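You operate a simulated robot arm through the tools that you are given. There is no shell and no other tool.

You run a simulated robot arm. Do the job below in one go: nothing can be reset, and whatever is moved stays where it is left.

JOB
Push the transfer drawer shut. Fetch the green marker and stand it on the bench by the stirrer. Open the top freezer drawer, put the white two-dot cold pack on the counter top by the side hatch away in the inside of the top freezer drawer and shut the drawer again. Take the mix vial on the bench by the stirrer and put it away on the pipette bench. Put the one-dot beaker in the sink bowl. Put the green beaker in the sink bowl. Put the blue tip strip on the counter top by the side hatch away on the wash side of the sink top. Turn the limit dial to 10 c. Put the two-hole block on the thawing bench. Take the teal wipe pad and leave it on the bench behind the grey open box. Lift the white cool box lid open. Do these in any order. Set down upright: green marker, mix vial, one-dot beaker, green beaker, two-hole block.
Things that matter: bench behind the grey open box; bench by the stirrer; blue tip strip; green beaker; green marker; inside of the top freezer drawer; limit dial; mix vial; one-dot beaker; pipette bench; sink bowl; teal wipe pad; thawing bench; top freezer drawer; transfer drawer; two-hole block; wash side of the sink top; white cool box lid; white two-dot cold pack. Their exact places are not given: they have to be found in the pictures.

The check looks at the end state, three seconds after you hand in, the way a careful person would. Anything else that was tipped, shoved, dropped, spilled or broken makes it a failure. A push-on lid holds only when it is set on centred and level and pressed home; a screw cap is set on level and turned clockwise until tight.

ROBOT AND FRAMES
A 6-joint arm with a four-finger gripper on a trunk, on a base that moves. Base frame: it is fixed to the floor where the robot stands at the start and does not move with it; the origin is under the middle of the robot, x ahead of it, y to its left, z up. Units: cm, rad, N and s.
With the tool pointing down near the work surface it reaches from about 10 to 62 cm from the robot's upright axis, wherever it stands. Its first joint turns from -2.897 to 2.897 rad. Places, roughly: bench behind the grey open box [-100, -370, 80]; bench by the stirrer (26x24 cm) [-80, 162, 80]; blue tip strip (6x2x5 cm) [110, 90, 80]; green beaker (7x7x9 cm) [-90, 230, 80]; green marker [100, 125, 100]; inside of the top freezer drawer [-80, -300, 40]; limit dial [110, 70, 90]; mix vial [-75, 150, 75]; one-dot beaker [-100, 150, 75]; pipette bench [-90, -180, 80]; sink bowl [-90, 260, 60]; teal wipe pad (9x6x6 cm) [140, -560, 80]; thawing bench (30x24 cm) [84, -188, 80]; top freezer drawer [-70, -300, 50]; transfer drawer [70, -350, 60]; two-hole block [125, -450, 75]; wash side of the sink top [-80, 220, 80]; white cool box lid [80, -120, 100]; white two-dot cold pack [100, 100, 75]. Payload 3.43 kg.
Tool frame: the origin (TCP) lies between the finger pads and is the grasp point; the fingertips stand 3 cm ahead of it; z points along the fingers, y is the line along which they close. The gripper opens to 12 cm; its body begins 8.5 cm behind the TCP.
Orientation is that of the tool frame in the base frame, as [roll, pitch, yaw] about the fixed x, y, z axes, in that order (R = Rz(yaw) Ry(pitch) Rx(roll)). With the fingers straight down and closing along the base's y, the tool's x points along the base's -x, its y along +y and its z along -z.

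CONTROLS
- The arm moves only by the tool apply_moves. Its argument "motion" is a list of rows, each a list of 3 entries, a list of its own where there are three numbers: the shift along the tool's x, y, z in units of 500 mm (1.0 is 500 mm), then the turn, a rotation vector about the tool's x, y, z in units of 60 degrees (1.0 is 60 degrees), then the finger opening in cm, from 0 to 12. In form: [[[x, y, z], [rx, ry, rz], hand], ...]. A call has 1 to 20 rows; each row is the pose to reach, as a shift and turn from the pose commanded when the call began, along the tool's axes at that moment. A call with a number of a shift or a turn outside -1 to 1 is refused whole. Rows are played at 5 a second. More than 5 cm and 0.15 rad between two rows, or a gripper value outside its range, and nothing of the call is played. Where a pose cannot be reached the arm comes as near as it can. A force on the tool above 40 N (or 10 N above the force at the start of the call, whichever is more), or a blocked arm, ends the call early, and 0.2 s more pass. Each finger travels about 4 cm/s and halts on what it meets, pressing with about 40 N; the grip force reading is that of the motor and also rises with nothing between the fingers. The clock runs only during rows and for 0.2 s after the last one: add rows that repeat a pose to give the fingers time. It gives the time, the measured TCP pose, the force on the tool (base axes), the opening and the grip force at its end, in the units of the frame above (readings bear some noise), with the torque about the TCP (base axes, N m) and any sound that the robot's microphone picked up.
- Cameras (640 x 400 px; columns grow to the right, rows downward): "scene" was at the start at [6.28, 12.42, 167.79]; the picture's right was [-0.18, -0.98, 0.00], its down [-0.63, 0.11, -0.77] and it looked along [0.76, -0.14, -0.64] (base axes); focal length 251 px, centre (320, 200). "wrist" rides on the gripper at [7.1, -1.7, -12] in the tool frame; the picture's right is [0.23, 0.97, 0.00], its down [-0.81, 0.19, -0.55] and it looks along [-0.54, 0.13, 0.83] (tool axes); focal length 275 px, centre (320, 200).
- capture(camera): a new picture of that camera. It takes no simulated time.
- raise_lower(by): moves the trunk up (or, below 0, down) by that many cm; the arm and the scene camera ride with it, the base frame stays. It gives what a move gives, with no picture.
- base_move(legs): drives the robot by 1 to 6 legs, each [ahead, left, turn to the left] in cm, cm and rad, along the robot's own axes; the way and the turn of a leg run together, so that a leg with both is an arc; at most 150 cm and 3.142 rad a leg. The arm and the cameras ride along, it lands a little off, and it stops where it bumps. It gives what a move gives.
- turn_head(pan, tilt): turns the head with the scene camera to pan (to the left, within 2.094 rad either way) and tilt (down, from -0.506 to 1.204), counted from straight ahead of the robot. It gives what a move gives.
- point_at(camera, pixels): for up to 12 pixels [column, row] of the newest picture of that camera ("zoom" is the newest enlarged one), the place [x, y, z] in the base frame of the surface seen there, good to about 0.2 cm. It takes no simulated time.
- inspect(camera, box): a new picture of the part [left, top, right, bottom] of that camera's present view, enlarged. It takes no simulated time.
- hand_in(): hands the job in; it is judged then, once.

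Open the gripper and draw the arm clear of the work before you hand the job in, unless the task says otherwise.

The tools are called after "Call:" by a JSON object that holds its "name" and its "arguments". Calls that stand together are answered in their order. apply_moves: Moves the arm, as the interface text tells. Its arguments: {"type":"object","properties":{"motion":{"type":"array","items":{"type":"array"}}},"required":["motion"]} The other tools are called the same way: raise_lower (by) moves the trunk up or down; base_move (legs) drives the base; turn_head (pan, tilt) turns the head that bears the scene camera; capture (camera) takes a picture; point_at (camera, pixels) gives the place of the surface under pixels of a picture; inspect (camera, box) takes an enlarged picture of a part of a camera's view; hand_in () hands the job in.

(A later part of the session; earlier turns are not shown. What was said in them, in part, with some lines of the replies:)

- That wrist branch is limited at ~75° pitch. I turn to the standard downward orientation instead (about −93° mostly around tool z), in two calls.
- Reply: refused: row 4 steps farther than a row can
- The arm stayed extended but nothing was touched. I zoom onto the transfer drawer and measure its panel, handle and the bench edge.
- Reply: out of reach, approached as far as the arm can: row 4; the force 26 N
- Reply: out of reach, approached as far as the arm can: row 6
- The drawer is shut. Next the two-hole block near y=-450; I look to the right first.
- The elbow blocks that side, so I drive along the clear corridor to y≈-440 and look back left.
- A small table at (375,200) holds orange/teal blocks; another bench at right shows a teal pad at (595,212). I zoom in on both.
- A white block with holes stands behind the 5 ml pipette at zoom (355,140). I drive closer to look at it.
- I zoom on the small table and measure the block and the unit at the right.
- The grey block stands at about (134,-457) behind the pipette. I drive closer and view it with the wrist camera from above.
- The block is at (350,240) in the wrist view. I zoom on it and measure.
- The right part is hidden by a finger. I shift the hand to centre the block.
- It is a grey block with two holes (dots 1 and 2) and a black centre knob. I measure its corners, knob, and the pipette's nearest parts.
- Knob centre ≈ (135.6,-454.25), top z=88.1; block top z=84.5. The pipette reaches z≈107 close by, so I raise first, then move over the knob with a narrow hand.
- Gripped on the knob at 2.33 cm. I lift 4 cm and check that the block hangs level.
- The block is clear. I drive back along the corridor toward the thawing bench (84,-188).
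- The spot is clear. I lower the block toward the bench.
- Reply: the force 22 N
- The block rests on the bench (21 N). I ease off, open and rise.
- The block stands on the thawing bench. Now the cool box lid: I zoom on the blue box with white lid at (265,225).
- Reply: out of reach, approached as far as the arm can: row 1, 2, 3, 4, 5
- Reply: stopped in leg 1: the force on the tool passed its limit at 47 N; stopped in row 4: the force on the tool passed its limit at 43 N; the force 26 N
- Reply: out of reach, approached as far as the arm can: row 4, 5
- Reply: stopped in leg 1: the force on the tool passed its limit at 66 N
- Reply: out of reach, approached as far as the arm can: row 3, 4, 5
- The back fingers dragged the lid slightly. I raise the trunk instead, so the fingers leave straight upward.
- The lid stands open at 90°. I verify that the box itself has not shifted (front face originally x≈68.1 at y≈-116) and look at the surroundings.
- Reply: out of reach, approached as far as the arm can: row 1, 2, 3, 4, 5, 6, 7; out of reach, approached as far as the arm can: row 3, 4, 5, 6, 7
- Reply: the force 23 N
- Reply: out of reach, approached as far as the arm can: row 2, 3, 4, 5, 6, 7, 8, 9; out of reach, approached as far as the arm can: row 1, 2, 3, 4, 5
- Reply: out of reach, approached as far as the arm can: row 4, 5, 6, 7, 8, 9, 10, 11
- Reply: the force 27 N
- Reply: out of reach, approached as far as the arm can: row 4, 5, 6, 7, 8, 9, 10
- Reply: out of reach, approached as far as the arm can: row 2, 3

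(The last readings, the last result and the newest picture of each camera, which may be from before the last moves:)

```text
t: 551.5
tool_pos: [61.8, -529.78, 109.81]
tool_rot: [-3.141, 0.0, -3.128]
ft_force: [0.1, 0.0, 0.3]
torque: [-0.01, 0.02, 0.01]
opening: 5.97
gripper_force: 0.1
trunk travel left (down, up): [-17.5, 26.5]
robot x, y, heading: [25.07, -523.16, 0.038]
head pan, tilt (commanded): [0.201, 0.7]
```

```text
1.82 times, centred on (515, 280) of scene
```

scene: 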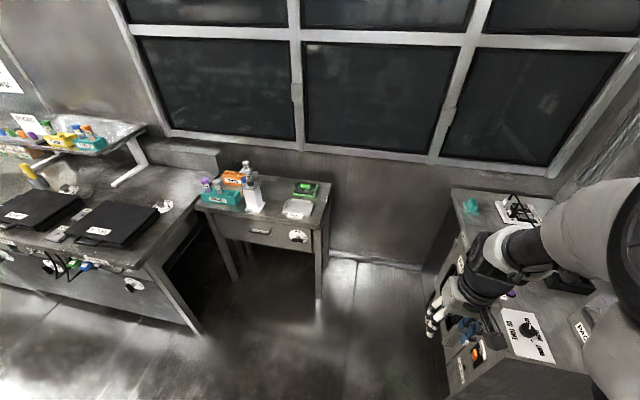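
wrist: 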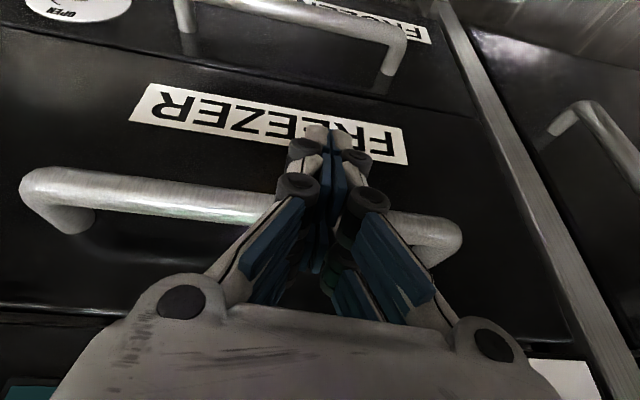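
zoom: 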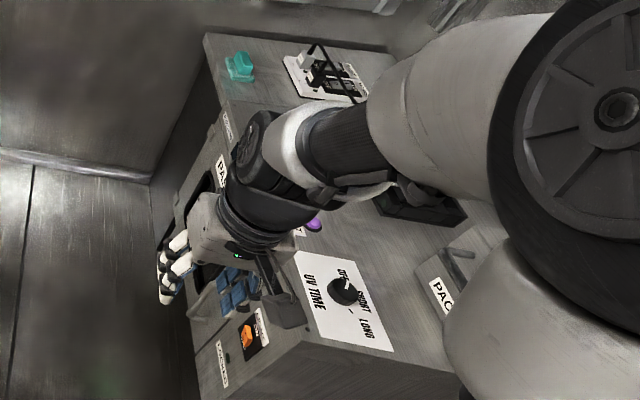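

The UV bench's front is at y≈-555, so I can stand beside it. I drive 70 cm ahead toward the pad.

Call:
{"name": "base_move", "arguments": {"legs": [[70, 0, -0.02]]}}

Call:
{"name": "turn_head", "arguments": {"pan": -0.3, "tilt": 0.9}}

Call:
{"name": "capture", "arguments": {"camera": "scene"}}

Call:
{"name": "capture", "arguments": {"camera": "wrist"}}

```text
t: 555.4
tool_pos: [132.46, -528.51, 109.81]
tool_rot: [-3.141, 0.001, 3.135]
ft_force: [-0.1, 0.4, -0.3]
torque: [0.03, 0.02, 0.01]
opening: 6.03
gripper_force: 0.0
trunk travel left (down, up): [-17.5, 26.5]
robot x, y, heading: [95.76, -521.27, 0.012]
head pan, tilt (commanded): [0.201, 0.7]
```

```text
t: 556.4
tool_pos: [132.39, -528.64, 109.67]
tool_rot: [-3.141, 0.002, 3.132]
ft_force: [0.2, -0.1, 0.2]
torque: [-0.02, -0.02, 0.01]
opening: 6.0
gripper_force: 0.0
trunk travel left (down, up): [-17.5, 26.5]
robot x, y, heading: [95.82, -521.4, 0.016]
head pan, tilt (commanded): [-0.3, 0.901]
```

```text
taken
```

scene: 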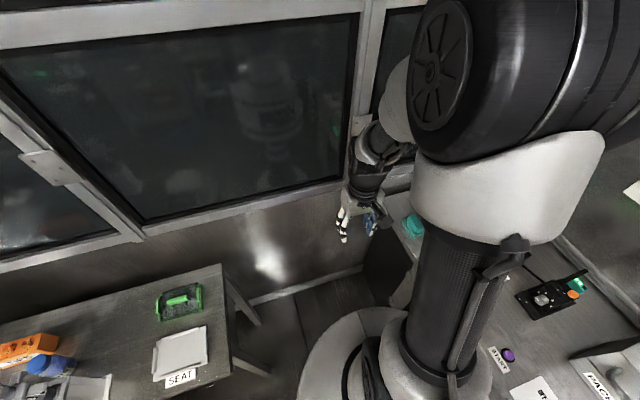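

```text
taken
```

wrist: 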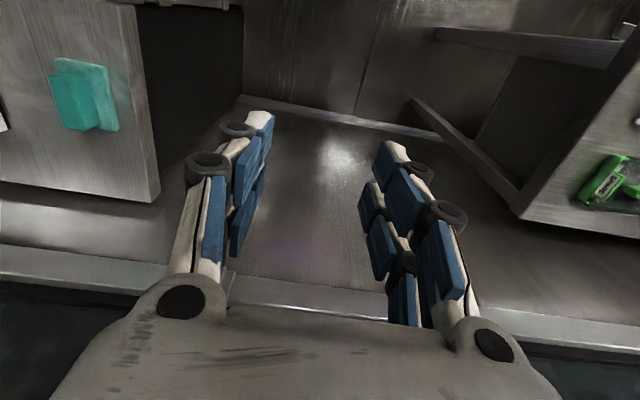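

The pad is at (85,95) in the wrist view. I move the hand over it.

Call:
{"name": "apply_moves", "arguments": {"motion": [[[-0.015, -0.09, 0], [0, 0, 0], 8], [[-0.03, -0.18, 0], [0, 0, 0], 8], [[-0.045, -0.27, 0], [0, 0, 0], 8], [[-0.06, -0.36, 0], [0, 0, 0], 8], [[-0.075, -0.45, 0], [0, 0, 0], 8], [[-0.09, -0.53, 0.04], [0, 0, 0], 8], [[-0.09, -0.559, 0.08], [0, 0, 0], 8], [[-0.09, -0.559, 0.08], [0, 0, 0], 8]]}}

Call:
{"name": "capture", "arguments": {"camera": "wrist"}}

Call:
{"name": "inspect", "arguments": {"camera": "wrist", "box": [250, 60, 400, 200]}}

```text
t: 558.1
tool_pos: [136.63, -556.56, 105.81]
tool_rot: [3.141, 0.001, 3.132]
ft_force: [-0.3, -0.2, 0.5]
torque: [-0.01, 0.01, 0.01]
opening: 7.99
gripper_force: 0.0
trunk travel left (down, up): [-17.5, 26.5]
robot x, y, heading: [95.87, -521.62, 0.017]
head pan, tilt (commanded): [-0.3, 0.901]
```

```text
taken
```

wrist: 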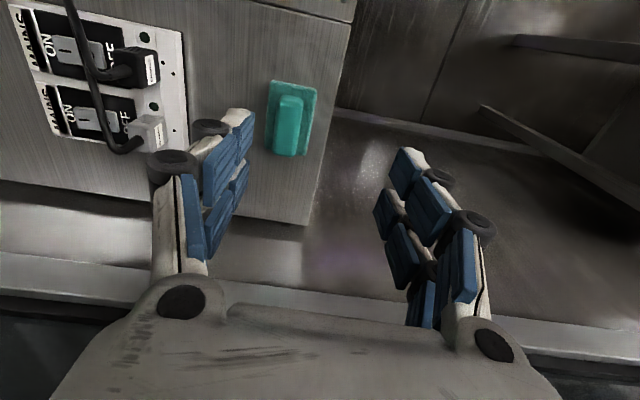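

```text
2.86 times, centred on (325, 130) of wrist
```

zoom: 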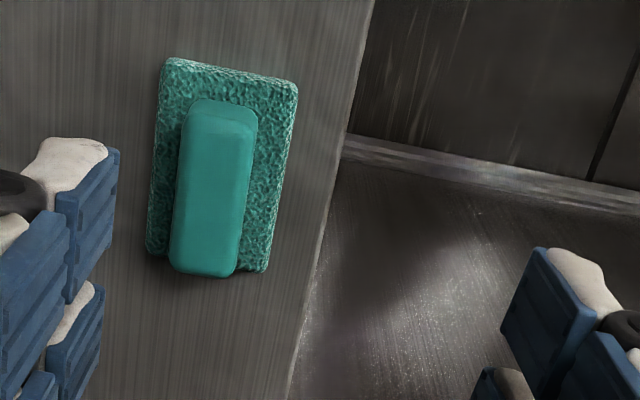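

The pad has a grip block on top (long axis along x, ~3 cm wide along y). I measure it.

Call:
{"name": "point_at", "arguments": {"camera": "zoom", "pixels": [[215, 190], [222, 115], [205, 262], [185, 190], [245, 190], [168, 190], [280, 190], [225, 80], [270, 262], [320, 300]]}}

```text
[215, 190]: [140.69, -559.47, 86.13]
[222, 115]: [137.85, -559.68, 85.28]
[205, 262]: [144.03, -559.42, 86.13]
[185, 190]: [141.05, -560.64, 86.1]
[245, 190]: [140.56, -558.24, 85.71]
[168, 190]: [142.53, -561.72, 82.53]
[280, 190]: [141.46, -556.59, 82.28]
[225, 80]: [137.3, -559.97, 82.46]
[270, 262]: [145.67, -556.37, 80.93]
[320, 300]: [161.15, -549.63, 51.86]
```

Block centre ≈ (141,-559.5), top z=86.1. I position, descend to z=86.2 and close.

Call:
{"name": "apply_moves", "arguments": {"motion": [[[-0.05, -0.035, 0.03], [0, 0, 0], 6.5], [[-0.088, -0.058, 0.09], [0, 0, 0], 6], [[-0.088, -0.058, 0.18], [0, 0, 0], 6], [[-0.088, -0.058, 0.27], [0, 0, 0], 6], [[-0.088, -0.058, 0.34], [0, 0, 0], 6], [[-0.088, -0.058, 0.38], [0, 0, 0], 6], [[-0.088, -0.058, 0.392], [0, 0, 0], 6], [[-0.088, -0.058, 0.392], [0, 0, 0], 6]]}}

Call:
{"name": "capture", "arguments": {"camera": "wrist"}}

```text
t: 560.0
tool_pos: [141.03, -559.53, 86.08]
tool_rot: [-3.141, 0.002, 3.131]
ft_force: [-0.4, 0.9, 0.2]
torque: [0.0, 0.02, 0.07]
opening: 6.01
gripper_force: 0.1
trunk travel left (down, up): [-17.5, 26.5]
robot x, y, heading: [95.88, -521.36, 0.011]
head pan, tilt (commanded): [-0.3, 0.901]
```

```text
taken
```

wrist: 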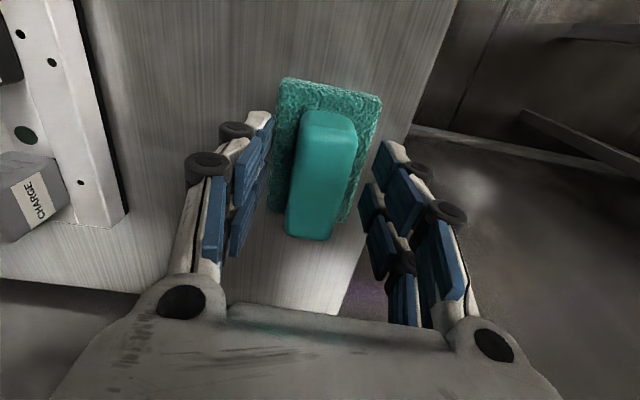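

The block is between the fingers. I close and lift.

Call:
{"name": "apply_moves", "arguments": {"motion": [[[0, 0, 0], [0, 0, 0], 4.5], [[0, 0, 0], [0, 0, 0], 3], [[0, 0, 0], [0, 0, 0], 1.5], [[0, 0, 0], [0, 0, 0], 1.5], [[0, 0, 0], [0, 0, 0], 1.5], [[0, 0, -0.03], [0, 0, 0], 1.5], [[0, 0, -0.08], [0, 0, 0], 1.5], [[0, 0, -0.15], [0, 0, 0], 1.5], [[0, 0, -0.23], [0, 0, 0], 1.5], [[0, 0, -0.32], [0, 0, 0], 1.5], [[0, 0, -0.41], [0, 0, 0], 1.5], [[0, 0, -0.5], [0, 0, 0], 1.5]]}}

Call:
{"name": "capture", "arguments": {"camera": "wrist"}}

```text
t: 562.5
tool_pos: [140.88, -559.49, 111.37]
tool_rot: [-3.142, 0.0, 3.134]
ft_force: [-0.9, 0.3, -0.3]
torque: [-0.01, -0.02, 0.03]
opening: 2.91
gripper_force: 40.0
trunk travel left (down, up): [-17.5, 26.5]
robot x, y, heading: [95.56, -521.87, 0.02]
head pan, tilt (commanded): [-0.3, 0.901]
```

```text
taken
```

wrist: 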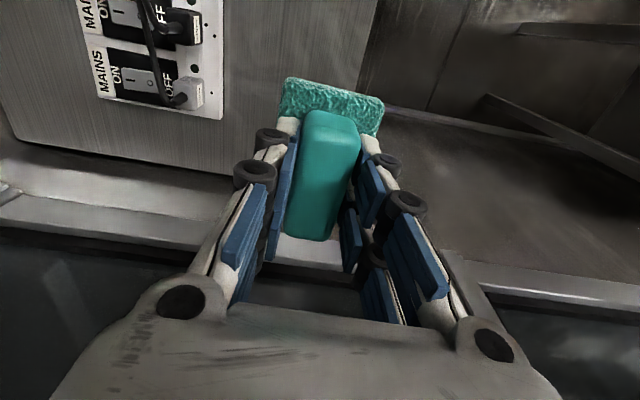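

The pad is held (2.9 cm). I retract from the corner, drive back to the corridor, turn around and head for the grey open box.

Call:
{"name": "apply_moves", "arguments": {"motion": [[[0.02, 0.08, -0.02], [0, 0, 0], 1.5], [[0.04, 0.17, -0.04], [0, 0, 0], 1.5], [[0.06, 0.26, -0.06], [0, 0, 0], 1.5], [[0.08, 0.35, -0.06], [0, 0, 0], 1.5], [[0.12, 0.43, -0.06], [0, 0, 0], 1.5], [[0.18, 0.5, -0.06], [0, 0, 0], 1.5], [[0.2, 0.57, -0.06], [0, 0, 0], 1.5]]}}

Call:
{"name": "base_move", "arguments": {"legs": [[-72, 0, 0], [0, 60, 0], [0, 0, 3.14], [0, -65, 0]]}}

Call:
{"name": "turn_head", "arguments": {"pan": 0.1, "tilt": 0.75}}

Call:
{"name": "capture", "arguments": {"camera": "scene"}}

```text
t: 564.1
tool_pos: [131.2, -530.8, 114.05]
tool_rot: [3.141, 0.002, 3.132]
ft_force: [0.3, 0.4, -0.5]
torque: [-0.05, -0.03, -0.01]
opening: 2.93
gripper_force: 39.7
trunk travel left (down, up): [-17.5, 26.5]
robot x, y, heading: [95.81, -520.92, 0.014]
head pan, tilt (commanded): [-0.3, 0.901]
```

```text
t: 581.6
tool_pos: [-9.94, -385.78, 114.19]
tool_rot: [3.141, 0.001, -0.059]
ft_force: [0.1, 0.8, -0.5]
torque: [-0.03, 0.01, 0.0]
opening: 2.93
gripper_force: 39.9
trunk travel left (down, up): [-17.5, 26.5]
robot x, y, heading: [24.7, -397.04, 3.11]
head pan, tilt (commanded): [-0.3, 0.901]
```

```text
t: 582.4
tool_pos: [-10.04, -385.75, 114.14]
tool_rot: [3.14, 0.002, -0.059]
ft_force: [-0.2, 0.4, -1.2]
torque: [-0.01, -0.03, 0.0]
opening: 2.91
gripper_force: 40.2
trunk travel left (down, up): [-17.5, 26.5]
robot x, y, heading: [24.72, -397.3, 3.105]
head pan, tilt (commanded): [0.099, 0.75]
```

```text
taken
```

scene: 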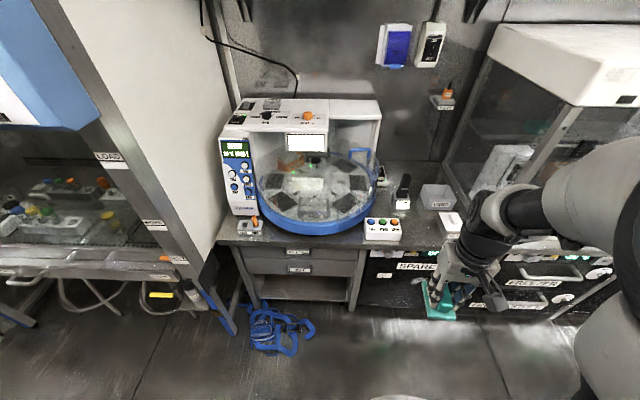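

The USED box is at (437,196) with bench behind it around (430,170). I zoom and measure.

Call:
{"name": "inspect", "arguments": {"camera": "scene", "box": [350, 140, 490, 250]}}

Call:
{"name": "point_at", "arguments": {"camera": "zoom", "pixels": [[310, 205], [400, 215], [310, 165], [395, 165], [350, 130], [310, 130], [260, 170], [230, 210], [420, 120], [280, 110], [350, 100], [355, 240]]}}

```text
3.64 times, centred on (420, 195) of scene
```

zoom: 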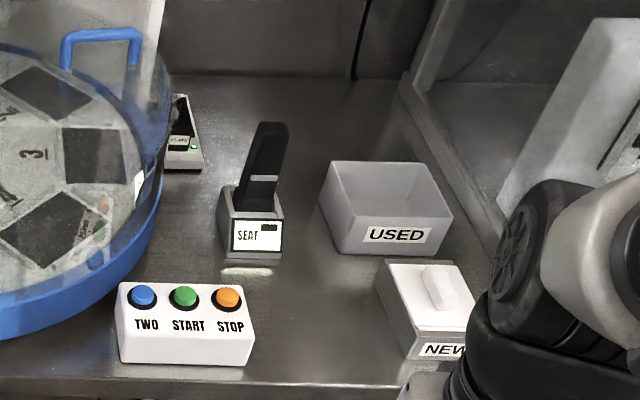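

```text
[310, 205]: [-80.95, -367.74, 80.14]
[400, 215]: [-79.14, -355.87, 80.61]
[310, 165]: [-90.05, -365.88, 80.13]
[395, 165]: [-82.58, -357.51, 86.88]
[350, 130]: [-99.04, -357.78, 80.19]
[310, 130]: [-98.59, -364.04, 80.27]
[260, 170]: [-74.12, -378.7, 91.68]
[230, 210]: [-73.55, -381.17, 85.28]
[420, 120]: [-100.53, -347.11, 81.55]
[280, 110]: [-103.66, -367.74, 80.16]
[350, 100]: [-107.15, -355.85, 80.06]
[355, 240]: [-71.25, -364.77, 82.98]
```

The box's back is at x≈-84, so the pad should go near (-98,-367) – beyond straight-down reach. I'll park the pad on the free front patch near (-62,-372) and regrip it with a tilted hand. I drive up.

Call:
{"name": "base_move", "arguments": {"legs": [[38, -18, 0.06]]}}

Call:
{"name": "capture", "arguments": {"camera": "wrist"}}

Call:
{"name": "capture", "arguments": {"camera": "scene"}}

```text
t: 585.0
tool_pos: [-48.6, -369.99, 114.14]
tool_rot: [-3.141, 0.001, -0.001]
ft_force: [0.1, -1.0, -1.3]
torque: [-0.01, -0.04, 0.03]
opening: 2.91
gripper_force: 39.6
trunk travel left (down, up): [-17.5, 26.5]
robot x, y, heading: [-12.89, -379.38, -3.117]
head pan, tilt (commanded): [0.099, 0.75]
```

```text
taken
```

wrist: 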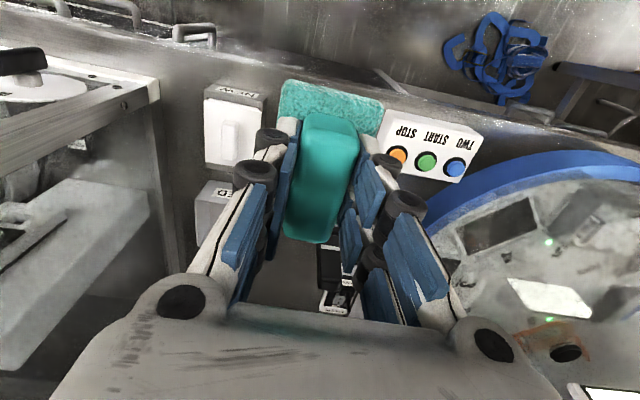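

```text
taken
```

scene: 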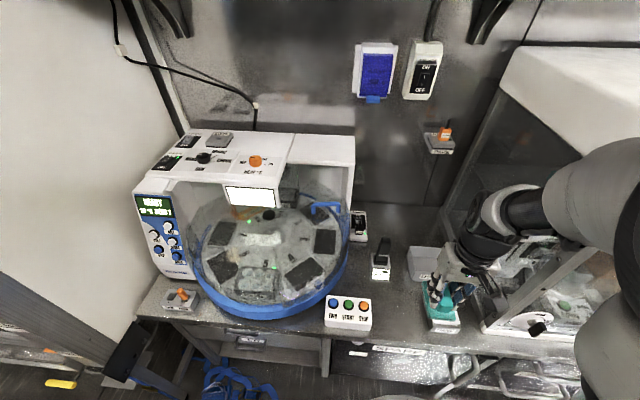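

I measure the gap between the NEW box (right edge near (265,160)) and the three-button box (left edge near (382,150)).

Call:
{"name": "point_at", "arguments": {"camera": "wrist", "pixels": [[262, 110], [205, 100], [205, 165], [390, 130], [385, 160], [272, 95], [375, 175], [335, 260], [200, 195], [345, 255]]}}

Call:
{"name": "inspect", "arguments": {"camera": "scene", "box": [310, 220, 500, 360]}}

```text
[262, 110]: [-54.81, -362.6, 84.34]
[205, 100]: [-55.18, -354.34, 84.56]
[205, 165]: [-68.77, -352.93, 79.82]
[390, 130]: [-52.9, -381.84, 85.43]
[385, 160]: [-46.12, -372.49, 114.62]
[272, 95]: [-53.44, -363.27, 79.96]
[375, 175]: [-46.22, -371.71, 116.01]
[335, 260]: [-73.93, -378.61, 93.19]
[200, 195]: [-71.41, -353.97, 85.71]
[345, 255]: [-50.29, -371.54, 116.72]
```

```text
2.86 times, centred on (405, 290) of scene
```

zoom: 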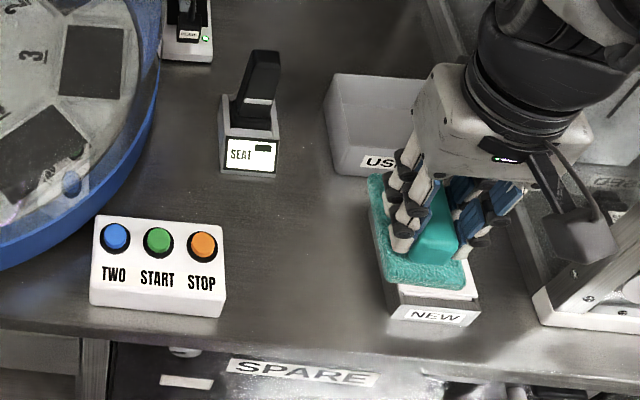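

The gap is 17 cm wide. I lower the pad at (-61,-372).

Call:
{"name": "apply_moves", "arguments": {"motion": [[[-0.06, 0.01, 0], [0, 0, 0], 1.5], [[-0.13, 0.02, 0.02], [0, 0, 0], 1.5], [[-0.2, 0.03, 0.06], [0, 0, 0], 1.5], [[-0.248, 0.04, 0.12], [0, 0, 0], 1.5], [[-0.248, 0.04, 0.21], [0, 0, 0], 1.5], [[-0.248, 0.04, 0.3], [0, 0, 0], 1.5], [[-0.248, 0.04, 0.39], [0, 0, 0], 1.5], [[-0.248, 0.04, 0.47], [0, 0, 0], 1.5], [[-0.248, 0.04, 0.53], [0, 0, 0], 1.5], [[-0.248, 0.04, 0.556], [0, 0, 0], 1.5], [[-0.248, 0.04, 0.57], [0, 0, 0], 1.5], [[-0.248, 0.04, 0.577], [0, 0, 0], 1.5], [[-0.248, 0.04, 0.577], [0, 0, 0], 1.5]]}}

Call:
{"name": "apply_moves", "arguments": {"motion": [[[0, 0, 0.003], [0, 0, 0], 1.5], [[0, 0, 0.005], [0, 0, 0], 1.5], [[0, 0, 0.005], [0, 0, 0], 1.5]]}}

```text
t: 587.8
tool_pos: [-60.99, -371.95, 85.29]
tool_rot: [3.141, 0.003, 0.0]
ft_force: [0.4, 0.0, -0.5]
torque: [0.0, -0.01, -0.01]
opening: 2.9
gripper_force: 40.2
trunk travel left (down, up): [-17.5, 26.5]
robot x, y, heading: [-13.02, -378.91, -3.113]
head pan, tilt (commanded): [0.099, 0.75]
```

```text
t: 588.6
tool_pos: [-60.99, -371.89, 85.13]
tool_rot: [-3.141, 0.003, 0.001]
ft_force: [1.0, -2.6, 14.4]
torque: [-0.12, -0.26, -0.01]
opening: 2.92
gripper_force: 39.7
trunk travel left (down, up): [-17.5, 26.5]
robot x, y, heading: [-12.9, -379.09, -3.117]
head pan, tilt (commanded): [0.099, 0.75]
```

Rested. I open, rise 6 cm and tilt the hand 28° (fingertips toward the wall).

Call:
{"name": "apply_moves", "arguments": {"motion": [[[0, 0, -0.002], [0, 0, 0], 3.5], [[0, 0, -0.002], [0, 0, 0], 5], [[0, 0, -0.002], [0, 0, 0], 6], [[0, 0, -0.002], [0, 0, 0], 6], [[0, 0, -0.05], [0, 0, 0], 6], [[0, 0, -0.12], [0, 0, 0], 6], [[0, 0, -0.12], [0, -0.1, 0], 6], [[0, 0, -0.12], [0, -0.2, 0], 6], [[0, 0, -0.12], [0, -0.3, 0], 6], [[0, 0, -0.12], [0, -0.4, 0], 6], [[0, 0, -0.12], [0, -0.467, 0], 6], [[0, 0, -0.12], [0, -0.467, 0], 6]]}}

Call:
{"name": "capture", "arguments": {"camera": "wrist"}}

Call:
{"name": "inspect", "arguments": {"camera": "scene", "box": [310, 220, 500, 360]}}

```text
t: 591.2
tool_pos: [-61.04, -371.99, 91.0]
tool_rot: [-3.142, 0.492, -0.001]
ft_force: [1.3, 0.5, -0.1]
torque: [-0.02, 0.02, 0.01]
opening: 6.01
gripper_force: 0.0
out of reach, approached as far as the arm can: row 8, 9
trunk travel left (down, up): [-17.5, 26.5]
robot x, y, heading: [-12.76, -378.9, -3.113]
head pan, tilt (commanded): [0.099, 0.75]
```

```text
taken
```

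wrist: 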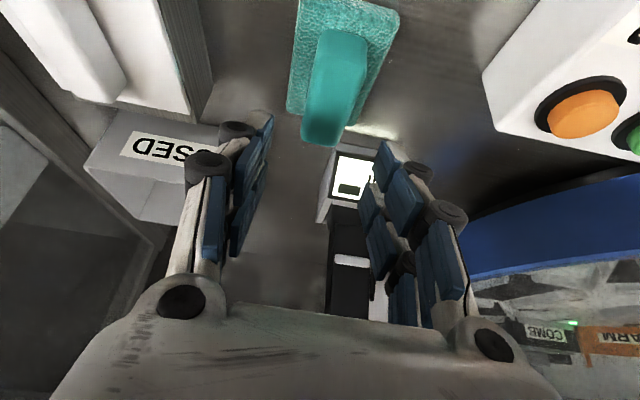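

```text
2.86 times, centred on (405, 290) of scene
```

zoom: 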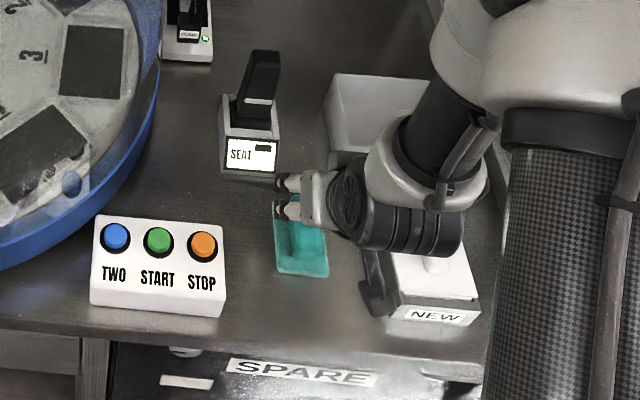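

The tilt is in place. I descend onto the pad's block with the tilted hand and close.

Call:
{"name": "apply_moves", "arguments": {"motion": [[[0.0147, 0, 0.0233], [0, 0, 0], 6], [[0.0295, 0, 0.0466], [0, 0, 0], 6], [[0.0442, 0, 0.07], [0, 0, 0], 6], [[0.0589, 0, 0.0932], [0, 0, 0], 6], [[0.0589, 0, 0.0932], [0, 0, 0], 6]]}}

Call:
{"name": "capture", "arguments": {"camera": "wrist"}}

```text
t: 592.4
tool_pos: [-60.66, -371.93, 85.59]
tool_rot: [3.141, 0.49, 0.0]
ft_force: [0.2, -0.3, 0.6]
torque: [0.01, -0.02, 0.0]
opening: 5.98
gripper_force: 0.0
trunk travel left (down, up): [-17.5, 26.5]
robot x, y, heading: [-13.17, -379.09, -3.123]
head pan, tilt (commanded): [0.099, 0.75]
```

```text
taken
```

wrist: 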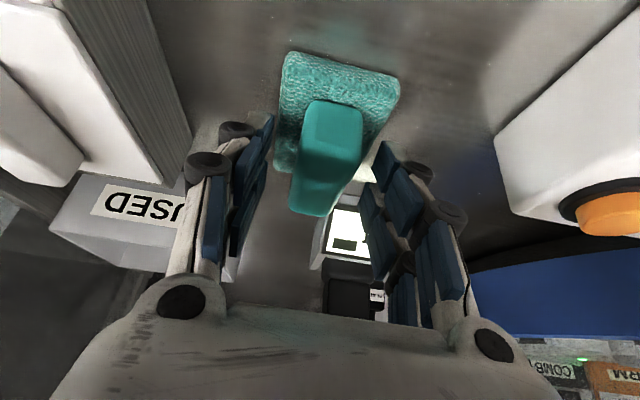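

The block is between the fingers. I close and lift straight up.

Call:
{"name": "apply_moves", "arguments": {"motion": [[[0, 0, 0], [0, 0, 0], 4.5], [[0, 0, 0], [0, 0, 0], 3], [[0, 0, 0], [0, 0, 0], 1.5], [[0, 0, 0], [0, 0, 0], 1.5], [[0, 0, 0], [0, 0, 0], 1.5], [[-0.03, 0, -0.05], [0, 0, 0], 1.5], [[-0.07, 0, -0.11], [0, 0, 0], 1.5], [[-0.11, 0, -0.18], [0, 0, 0], 1.5], [[-0.15, 0, -0.25], [0, 0, 0], 1.5], [[-0.18, 0, -0.31], [0, 0, 0], 1.5]]}}

Call:
{"name": "capture", "arguments": {"camera": "wrist"}}

Call:
{"name": "capture", "arguments": {"camera": "scene"}}

```text
t: 594.6
tool_pos: [-61.01, -371.86, 103.53]
tool_rot: [3.141, 0.49, 0.0]
ft_force: [0.5, 0.5, -0.5]
torque: [-0.01, 0.04, 0.01]
opening: 2.94
gripper_force: 40.1
trunk travel left (down, up): [-17.5, 26.5]
robot x, y, heading: [-13.0, -379.08, -3.118]
head pan, tilt (commanded): [0.099, 0.75]
```

```text
taken
```

wrist: 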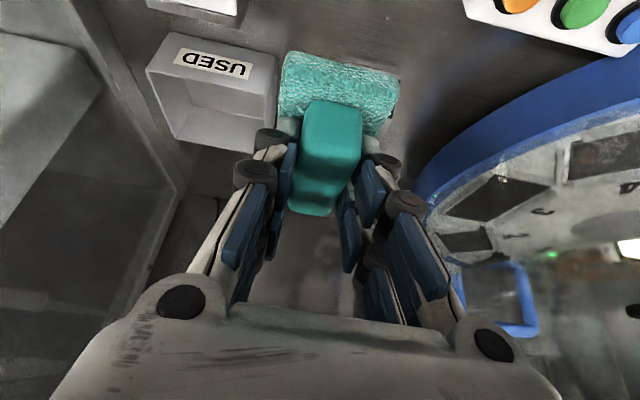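

```text
taken
```

scene: 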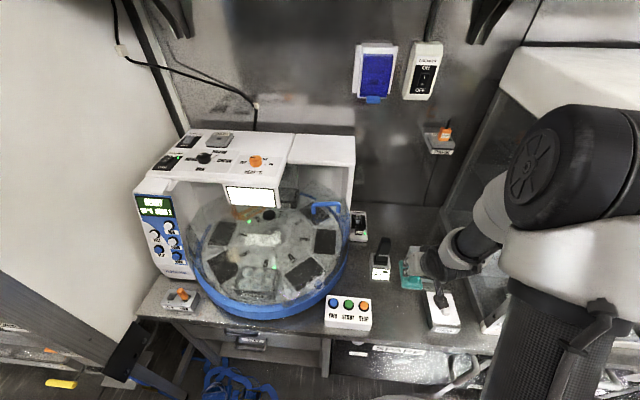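

The pad hangs level from the tilted hand. I bring the base closer (13 cm ahead, 7 cm right).

Call:
{"name": "base_move", "arguments": {"legs": [[13, -7, 0]]}}

Call:
{"name": "apply_moves", "arguments": {"motion": [[[-0.06, 0, 0.03], [0, 0, 0], 1.5], [[-0.13, 0, 0.065], [0, 0, 0], 1.5], [[-0.2, 0, 0.1], [0, 0, 0], 1.5], [[-0.27, 0, 0.135], [0, 0, 0], 1.5], [[-0.34, 0, 0.17], [0, 0, 0], 1.5], [[-0.34, 0, 0.17], [0, 0, 0], 1.5]]}}

Call:
{"name": "capture", "arguments": {"camera": "wrist"}}

Call:
{"name": "capture", "arguments": {"camera": "scene"}}

```text
t: 596.0
tool_pos: [-74.49, -365.18, 103.38]
tool_rot: [3.141, 0.492, 0.0]
ft_force: [-0.2, -0.1, -1.3]
torque: [0.0, -0.02, 0.01]
opening: 2.93
gripper_force: 40.0
trunk travel left (down, up): [-17.5, 26.5]
robot x, y, heading: [-26.03, -371.87, -3.12]
head pan, tilt (commanded): [0.099, 0.75]
```

```text
t: 597.4
tool_pos: [-93.32, -365.23, 104.0]
tool_rot: [3.139, 0.492, 0.002]
ft_force: [0.5, 0.0, -1.0]
torque: [0.02, -0.01, 0.02]
opening: 2.92
gripper_force: 39.6
trunk travel left (down, up): [-17.5, 26.5]
robot x, y, heading: [-26.17, -372.25, -3.119]
head pan, tilt (commanded): [0.099, 0.75]
```

```text
taken
```

wrist: 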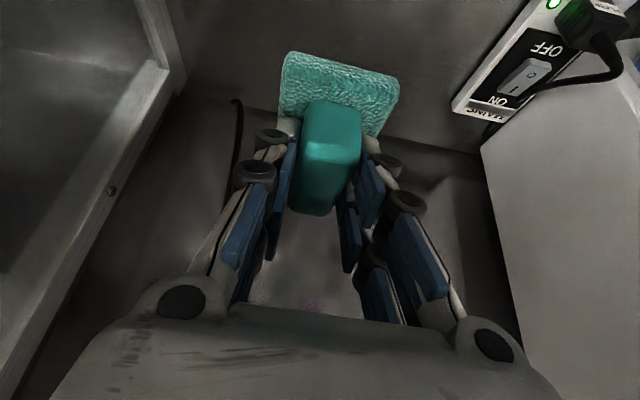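

```text
taken
```

scene: 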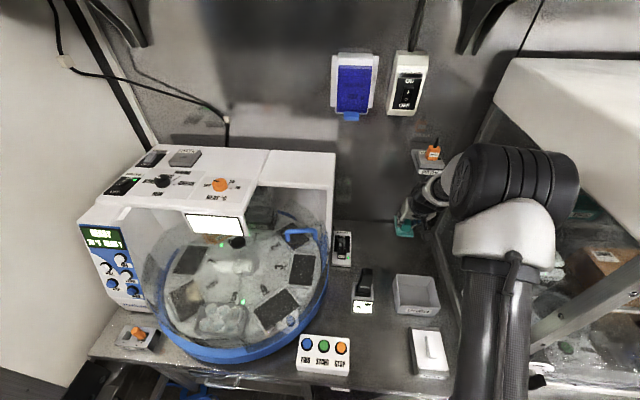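

Reach is fine. I measure the bench surface and the back wall around the pad.

Call:
{"name": "point_at", "arguments": {"camera": "wrist", "pixels": [[215, 120], [430, 130], [440, 190], [250, 90], [330, 20], [200, 60], [470, 150], [220, 170]]}}

Call:
{"name": "point_at", "arguments": {"camera": "scene", "pixels": [[405, 225], [390, 255], [375, 240], [410, 250], [415, 275], [395, 215], [435, 250], [360, 235]]}}

```text
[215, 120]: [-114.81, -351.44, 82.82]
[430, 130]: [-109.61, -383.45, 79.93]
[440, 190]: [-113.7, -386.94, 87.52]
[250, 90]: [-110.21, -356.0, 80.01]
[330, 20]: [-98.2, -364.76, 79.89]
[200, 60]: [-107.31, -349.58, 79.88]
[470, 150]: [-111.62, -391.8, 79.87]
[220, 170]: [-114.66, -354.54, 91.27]
```

```text
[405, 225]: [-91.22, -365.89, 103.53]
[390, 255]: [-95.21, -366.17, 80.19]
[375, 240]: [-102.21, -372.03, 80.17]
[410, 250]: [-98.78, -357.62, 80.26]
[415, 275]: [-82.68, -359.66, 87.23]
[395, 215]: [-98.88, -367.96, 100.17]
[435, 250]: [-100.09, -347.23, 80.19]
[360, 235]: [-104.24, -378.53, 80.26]
```

The bench behind the box spans x −85…−114. I move the pad over (-98.3,-367) and lower it to just above the surface.

Call:
{"name": "apply_moves", "arguments": {"motion": [[[-0.04, 0.018, 0.022], [0, 0, 0], 1.5], [[-0.083, 0.036, 0.044], [0, 0, 0], 1.5], [[-0.042, 0.036, 0.1207], [0, 0, 0], 1.5], [[-0.001, 0.036, 0.1974], [0, 0, 0], 1.5], [[0.04, 0.036, 0.2741], [0, 0, 0], 1.5], [[0.065, 0.036, 0.32], [0, 0, 0], 1.5], [[0.077, 0.036, 0.343], [0, 0, 0], 1.5], [[0.077, 0.036, 0.343], [0, 0, 0], 1.5]]}}

Call:
{"name": "capture", "arguments": {"camera": "wrist"}}

Call:
{"name": "capture", "arguments": {"camera": "scene"}}

```text
t: 599.2
tool_pos: [-98.04, -366.99, 86.94]
tool_rot: [-3.142, 0.49, 0.0]
ft_force: [-0.5, -0.4, -1.4]
torque: [-0.02, 0.01, -0.01]
opening: 2.9
gripper_force: 40.4
out of reach, approached as far as the arm can: row 1, 2, 3, 4
trunk travel left (down, up): [-17.5, 26.5]
robot x, y, heading: [-25.94, -372.03, -3.112]
head pan, tilt (commanded): [0.099, 0.75]
```

```text
taken
```

wrist: 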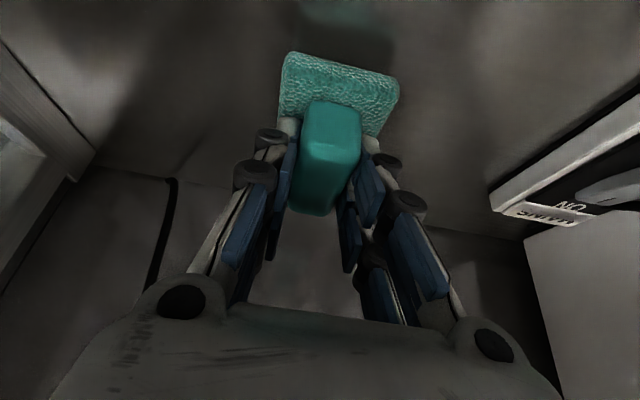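

```text
taken
```

scene: 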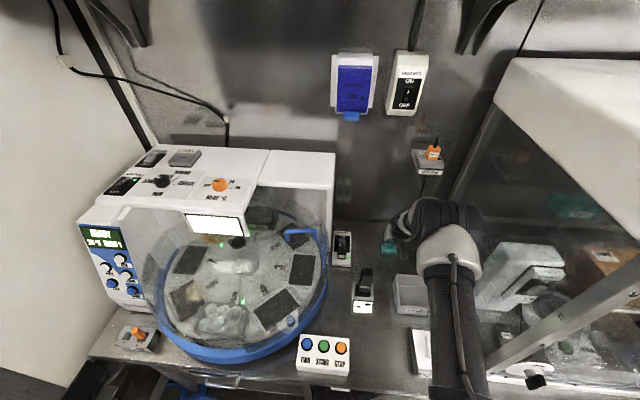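

The pad is just above the bench. I lower to contact in small steps.

Call:
{"name": "apply_moves", "arguments": {"motion": [[[0.005, 0, 0.01], [0, 0, 0], 1.5], [[0.01, 0, 0.018], [0, 0, 0], 1.5], [[0.0118, 0, 0.022], [0, 0, 0], 1.5], [[0.0118, 0, 0.022], [0, 0, 0], 1.5]]}}

Call:
{"name": "apply_moves", "arguments": {"motion": [[[0.001, 0, 0.0018], [0, 0, 0], 1.5], [[0.002, 0, 0.0035], [0, 0, 0], 1.5], [[0.002, 0, 0.0035], [0, 0, 0], 1.5]]}}

```text
t: 600.2
tool_pos: [-98.09, -367.01, 85.77]
tool_rot: [-3.141, 0.491, 0.001]
ft_force: [-1.0, -0.1, 0.7]
torque: [0.02, -0.01, -0.01]
opening: 2.91
gripper_force: 40.0
trunk travel left (down, up): [-17.5, 26.5]
robot x, y, heading: [-26.12, -372.14, -3.115]
head pan, tilt (commanded): [0.099, 0.75]
```

```text
t: 601.0
tool_pos: [-98.1, -367.1, 85.71]
tool_rot: [3.141, 0.49, 0.001]
ft_force: [0.3, -0.5, -0.8]
torque: [0.04, -0.03, 0.02]
opening: 2.92
gripper_force: 39.7
trunk travel left (down, up): [-17.5, 26.5]
robot x, y, heading: [-26.2, -372.48, -3.112]
head pan, tilt (commanded): [0.099, 0.75]
```

Call:
{"name": "apply_moves", "arguments": {"motion": [[[0.001, 0, 0.0018], [0, 0, 0], 1.5], [[0.002, 0, 0.0035], [0, 0, 0], 1.5], [[0.003, 0, 0.005], [0, 0, 0], 1.5], [[0.003, 0, 0.005], [0, 0, 0], 1.5]]}}

```text
t: 602.0
tool_pos: [-98.14, -367.11, 85.53]
tool_rot: [3.14, 0.497, 0.002]
ft_force: [1.0, -0.9, 17.3]
torque: [0.07, -0.71, 0.01]
opening: 2.92
gripper_force: 39.5
trunk travel left (down, up): [-17.5, 26.5]
robot x, y, heading: [-26.14, -372.41, -3.114]
head pan, tilt (commanded): [0.099, 0.75]
```

Contact (17 N). I open and rise straight up.

Call:
{"name": "apply_moves", "arguments": {"motion": [[[-0.001, 0, -0.002], [0, 0, 0], 3.6], [[-0.001, 0, -0.002], [0, 0, 0], 5], [[-0.001, 0, -0.002], [0, 0, 0], 6], [[-0.001, 0, -0.002], [0, 0, 0], 6], [[-0.02, 0, -0.037], [0, 0, 0], 6], [[-0.055, 0, -0.104], [0, 0, 0], 6], [[-0.095, 0, -0.18], [0, 0, 0], 6], [[-0.135, 0, -0.255], [0, 0, 0], 6], [[-0.165, 0, -0.31], [0, 0, 0], 6]]}}

Call:
{"name": "capture", "arguments": {"camera": "wrist"}}

Call:
{"name": "capture", "arguments": {"camera": "scene"}}

```text
t: 604.0
tool_pos: [-97.06, -366.29, 102.36]
tool_rot: [3.117, 0.503, 0.0]
ft_force: [-0.3, 1.7, -0.6]
torque: [0.03, 0.0, 0.04]
opening: 6.0
gripper_force: 0.1
out of reach, approached as far as the arm can: row 7, 8, 9
trunk travel left (down, up): [-17.5, 26.5]
robot x, y, heading: [-26.35, -372.38, -3.112]
head pan, tilt (commanded): [0.099, 0.75]
```

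```text
taken
```

wrist: 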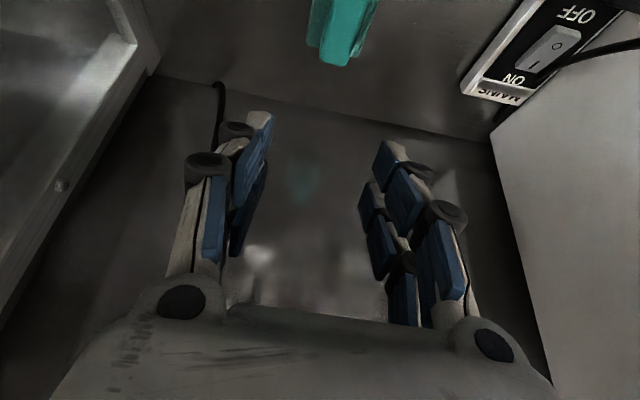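

```text
taken
```

scene: 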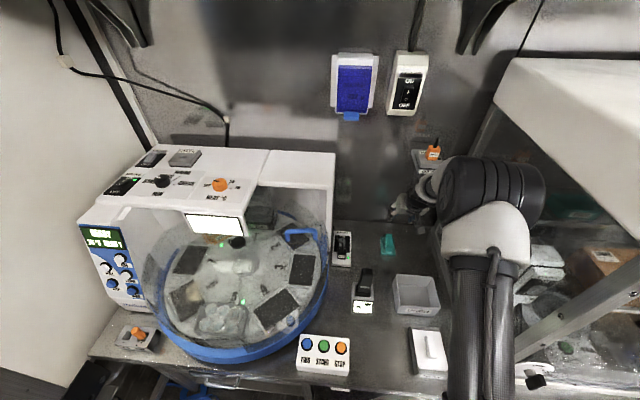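

The pad is at (387,243) behind the grey box. I zoom to check its pose and position.

Call:
{"name": "inspect", "arguments": {"camera": "scene", "box": [340, 210, 450, 330]}}

Call:
{"name": "point_at", "arguments": {"camera": "zoom", "pixels": [[290, 120], [275, 150], [285, 175], [305, 150], [300, 95], [380, 240], [280, 100]]}}

```text
3.33 times, centred on (395, 270) of scene
```

zoom: 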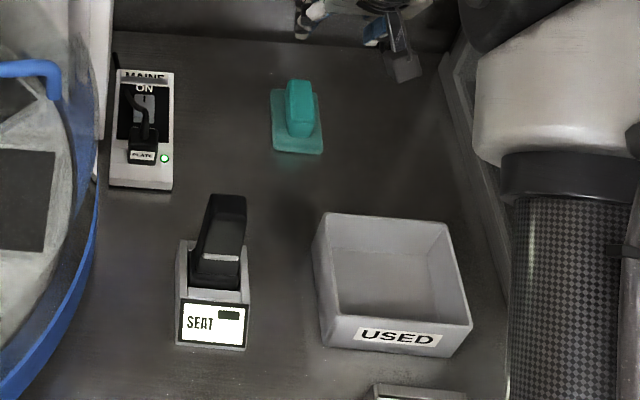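

```text
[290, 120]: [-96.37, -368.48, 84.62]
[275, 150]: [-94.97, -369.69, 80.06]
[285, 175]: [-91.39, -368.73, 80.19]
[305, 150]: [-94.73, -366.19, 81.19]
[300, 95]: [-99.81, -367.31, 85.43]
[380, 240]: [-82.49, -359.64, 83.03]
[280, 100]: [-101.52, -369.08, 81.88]
```

The pad lies flat behind the box at about (-98,-367). I back away and straighten the hand.

Call:
{"name": "base_move", "arguments": {"legs": [[-42, 0, 0]]}}

Call:
{"name": "apply_moves", "arguments": {"motion": [[[0.06, 0, -0.05], [0, 0.1, 0], 6], [[0.12, 0, -0.08], [0, 0.2, 0], 6], [[0.18, 0, -0.1], [0, 0.3, 0], 6], [[0.24, 0, -0.1], [0, 0.4, 0], 6], [[0.3, 0, -0.1], [0.023, 0.48, 0], 6], [[0.36, 0, -0.05], [0.023, 0.48, 0], 6], [[0.42, 0, 0], [0.023, 0.48, 0], 6]]}}

Call:
{"name": "capture", "arguments": {"camera": "scene"}}

```text
t: 606.6
tool_pos: [-54.69, -365.14, 102.31]
tool_rot: [3.117, 0.506, 0.001]
ft_force: [-0.2, -0.4, -0.1]
torque: [0.01, 0.02, 0.02]
opening: 5.98
gripper_force: 0.0
trunk travel left (down, up): [-17.5, 26.5]
robot x, y, heading: [16.35, -371.2, -3.116]
head pan, tilt (commanded): [0.099, 0.75]
```

```text
t: 608.2
tool_pos: [-34.38, -365.2, 91.7]
tool_rot: [3.059, 0.076, 0.003]
ft_force: [0.1, -0.7, -0.3]
torque: [0.02, -0.02, 0.02]
opening: 6.04
gripper_force: 0.1
out of reach, approached as far as the arm can: row 1, 2, 3, 4, 5, 6, 7
trunk travel left (down, up): [-17.5, 26.5]
robot x, y, heading: [16.46, -371.18, -3.117]
head pan, tilt (commanded): [0.099, 0.75]
```

```text
taken
```

scene: 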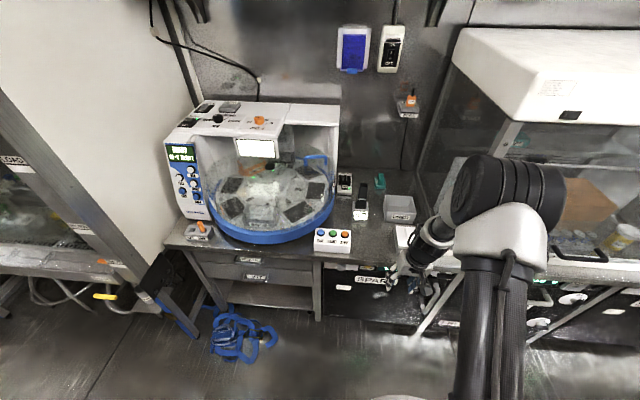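

I straighten the remaining tilt and raise the hand.

Call:
{"name": "apply_moves", "arguments": {"motion": [[[0.02, 0, -0.08], [0.04, 0.036, 0], 6], [[0.04, 0, -0.16], [0.079, 0.073, 0], 6], [[0.08, 0, -0.24], [0.079, 0.073, 0], 6], [[0.12, 0, -0.32], [0.079, 0.073, 0], 6], [[0.16, 0, -0.4], [0.079, 0.073, 0], 6], [[0.2, 0, -0.46], [0.079, 0.073, 0], 6]]}}

Call:
{"name": "base_move", "arguments": {"legs": [[0, -140, 0], [0, -35, 0]]}}

Call:
{"name": "turn_head", "arguments": {"pan": 0.4, "tilt": 0.75}}

Call:
{"name": "capture", "arguments": {"camera": "scene"}}

```text
t: 609.6
tool_pos: [-20.69, -363.54, 108.58]
tool_rot: [3.025, 0.083, 0.003]
ft_force: [0.5, -0.2, -0.5]
torque: [0.04, 0.01, 0.01]
opening: 5.97
gripper_force: 0.1
out of reach, approached as far as the arm can: row 1, 2, 3, 4, 5, 6
trunk travel left (down, up): [-17.5, 26.5]
robot x, y, heading: [16.12, -371.14, -3.112]
head pan, tilt (commanded): [0.099, 0.75]
```

```text
t: 618.5
tool_pos: [-24.9, -188.01, 108.78]
tool_rot: [3.025, 0.083, -0.001]
ft_force: [0.1, 0.6, 1.0]
torque: [-0.04, -0.01, 0.01]
opening: 6.02
gripper_force: 0.0
trunk travel left (down, up): [-17.5, 26.5]
robot x, y, heading: [12.4, -195.62, -3.113]
head pan, tilt (commanded): [0.099, 0.75]
```

```text
t: 619.3
tool_pos: [-24.86, -187.95, 108.66]
tool_rot: [3.025, 0.082, 0.002]
ft_force: [0.9, 0.3, 0.5]
torque: [-0.01, 0.01, -0.04]
opening: 6.0
gripper_force: 0.0
trunk travel left (down, up): [-17.5, 26.5]
robot x, y, heading: [11.96, -195.79, -3.122]
head pan, tilt (commanded): [0.4, 0.75]
```

```text
taken
```

scene: 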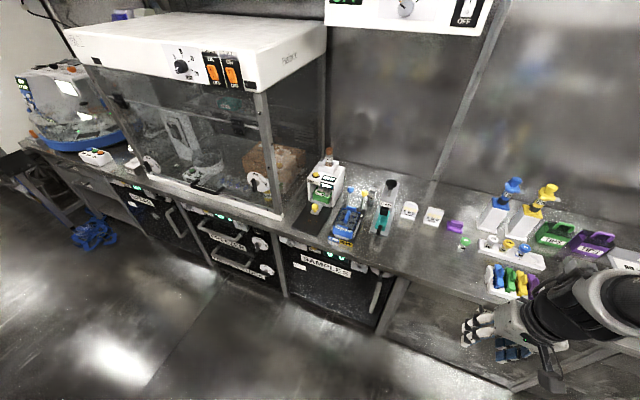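

The vial stands and the freezer is shut. I drive back along the corridor to verify the marker, strip and beakers.

Call:
{"name": "base_move", "arguments": {"legs": [[0, -145, 0], [0, -145, 0], [0, -100, 0]]}}

Call:
{"name": "turn_head", "arguments": {"pan": 0.3, "tilt": 0.75}}

Call:
{"name": "capture", "arguments": {"camera": "scene"}}

Call:
{"name": "inspect", "arguments": {"camera": "scene", "box": [200, 130, 400, 270]}}

```text
t: 638.1
tool_pos: [-35.9, 201.82, 108.61]
tool_rot: [3.023, 0.084, 0.019]
ft_force: [0.2, 0.2, 0.3]
torque: [0.0, -0.01, 0.01]
opening: 5.96
gripper_force: 0.1
trunk travel left (down, up): [-17.5, 26.5]
robot x, y, heading: [0.85, 194.59, -3.102]
head pan, tilt (commanded): [0.4, 0.75]
```

```text
t: 638.8
tool_pos: [-35.88, 201.68, 108.68]
tool_rot: [3.025, 0.083, 0.018]
ft_force: [0.3, 0.5, -0.5]
torque: [-0.01, 0.02, -0.02]
opening: 5.97
gripper_force: 0.0
trunk travel left (down, up): [-17.5, 26.5]
robot x, y, heading: [1.22, 194.48, -3.097]
head pan, tilt (commanded): [0.3, 0.75]
```

```text
taken
```

scene: 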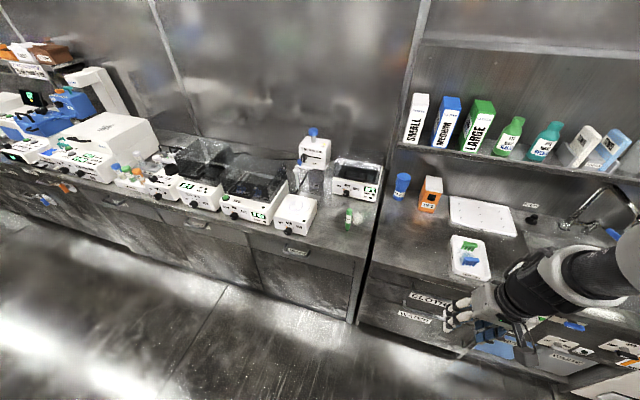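

```text
2.86 times, centred on (300, 200) of scene
```

zoom: 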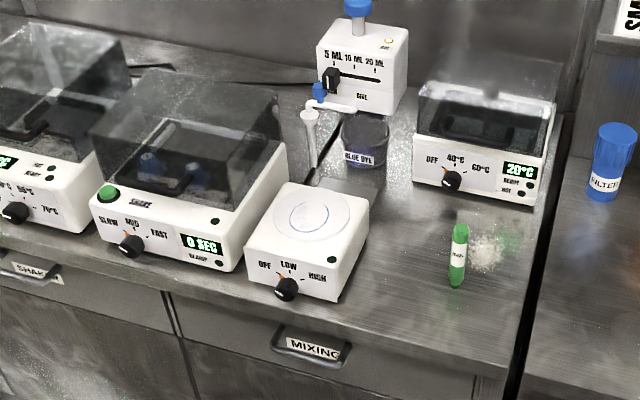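

The marker still stands by the stirrer. I take a closer look at it, and at the wash tray and sink.

Call:
{"name": "inspect", "arguments": {"camera": "scene", "box": [325, 195, 375, 240]}}

Call:
{"name": "inspect", "arguments": {"camera": "scene", "box": [430, 180, 640, 330]}}

```text
8.89 times, centred on (350, 218) of scene
```

zoom: 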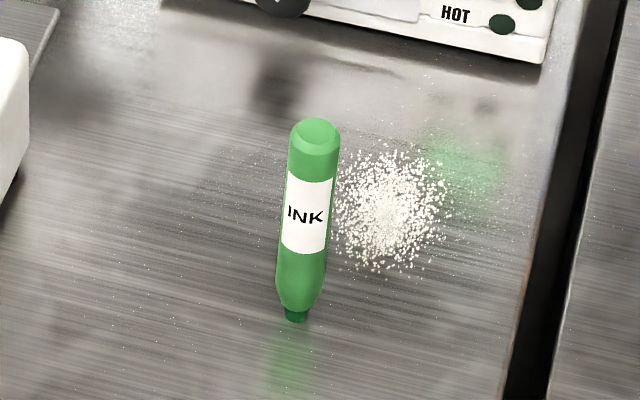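

```text
2.67 times, centred on (535, 255) of scene
```

zoom: 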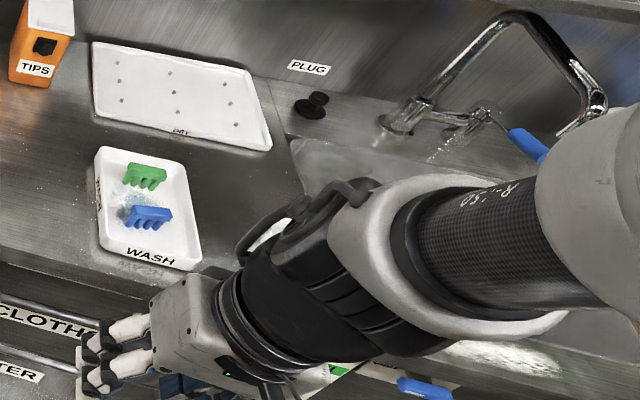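

Marker, strip and trays are fine. Finally I check that the cool-box lid is still open, from near the start position.

Call:
{"name": "base_move", "arguments": {"legs": [[0, 100, 0], [0, 95, 0]]}}

Call:
{"name": "turn_head", "arguments": {"pan": 2.094, "tilt": 0.5}}

Call:
{"name": "capture", "arguments": {"camera": "scene"}}

Call:
{"name": "turn_head", "arguments": {"pan": -2.094, "tilt": 0.5}}

Call:
{"name": "capture", "arguments": {"camera": "scene"}}

```text
t: 648.5
tool_pos: [-27.54, 5.69, 108.64]
tool_rot: [3.025, 0.083, 0.03]
ft_force: [-0.6, -0.7, 0.2]
torque: [0.02, 0.01, -0.01]
opening: 5.99
gripper_force: 0.0
trunk travel left (down, up): [-17.5, 26.5]
robot x, y, heading: [10.15, -1.08, -3.089]
head pan, tilt (commanded): [0.3, 0.75]
```

```text
t: 650.4
tool_pos: [-27.45, 5.81, 108.6]
tool_rot: [3.024, 0.085, 0.029]
ft_force: [-0.2, 0.5, -0.1]
torque: [0.01, 0.01, 0.01]
opening: 6.01
gripper_force: 0.1
trunk travel left (down, up): [-17.5, 26.5]
robot x, y, heading: [9.57, -1.08, -3.087]
head pan, tilt (commanded): [2.094, 0.499]
```

```text
taken
```

scene: 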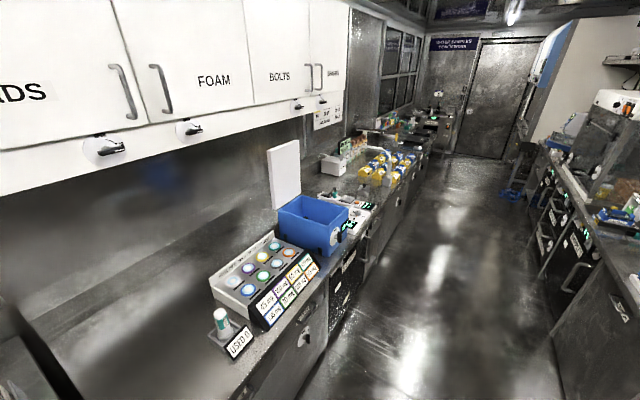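

```text
t: 653.7
tool_pos: [-27.36, 5.63, 108.62]
tool_rot: [3.026, 0.085, 0.029]
ft_force: [0.6, 0.3, -0.5]
torque: [-0.01, 0.01, -0.02]
opening: 6.02
gripper_force: 0.0
trunk travel left (down, up): [-17.5, 26.5]
robot x, y, heading: [10.08, -0.79, -3.084]
head pan, tilt (commanded): [-2.094, 0.499]
```

```text
taken
```

scene: 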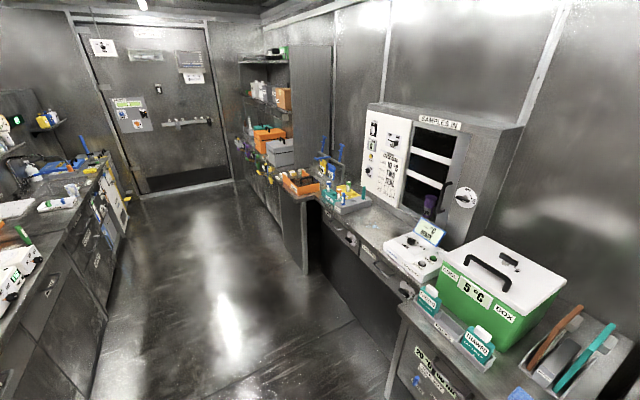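

The blue cool box's white lid stands open. I take one last look at the limit dial.

Call:
{"name": "inspect", "arguments": {"camera": "scene", "box": [380, 210, 460, 280]}}

```text
5.71 times, centred on (420, 245) of scene
```

zoom: 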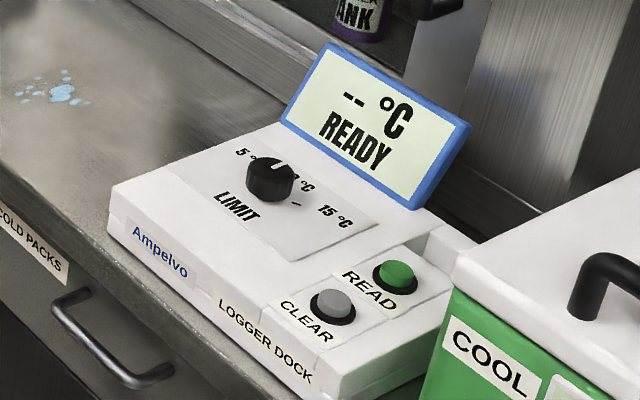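

The dial points at 10 °C, the gripper is open and the arm is clear of everything. All tasks have been checked, so I hand in.

Call:
{"name": "hand_in", "arguments": {}}

```text
The job is handed in.
```

All eleven tasks are done and handed in. After each one I checked the result in the pictures or with position readings.

- **Transfer drawer:** pushed shut; its face is flush with the drawers beside it.
- **Green marker:** standing on the bench by the stirrer, on its narrow end, which is how it stood in its rack. It was still upright when I looked again at the end.
- **Cold pack:** inside the top freezer drawer, and the drawer is shut.
    - Its label changed from FROZEN to WARM while it sat on the counter.
    - I opened the drawer twice. I shut it the first time when the display started to rise, because I did not yet have the pack.
    - On the second opening the display rose to about −10 °C. I didn't read it again after the final close.
- **Mix vial:** standing on the open pipette bench, not in the rack slot.
- **Both beakers:** upright in the sink bowl, side by side and away from the drain. The one-dot beaker was carried level with its liquid, and I saw no spill.
- **Blue tip strip:** in the WASH tray, next to the green strip already there. I took the tray to be the wash side of the sink top.
- **Limit dial:** pointer on the 10 °C mark.
- **Two-hole block:** standing on the thawing bench.
- **Teal wipe pad:** lying flat on the bench behind the grey box labelled USED.
- **Cool box lid:** standing open, about vertical. I opened the blue box, because its position matched the one given. The other white-lidded box (the green one) is shut.

While I pushed the cool box lid upright, contact forces briefly passed the limit, reaching 66 N. When I checked afterwards, the box had not moved.
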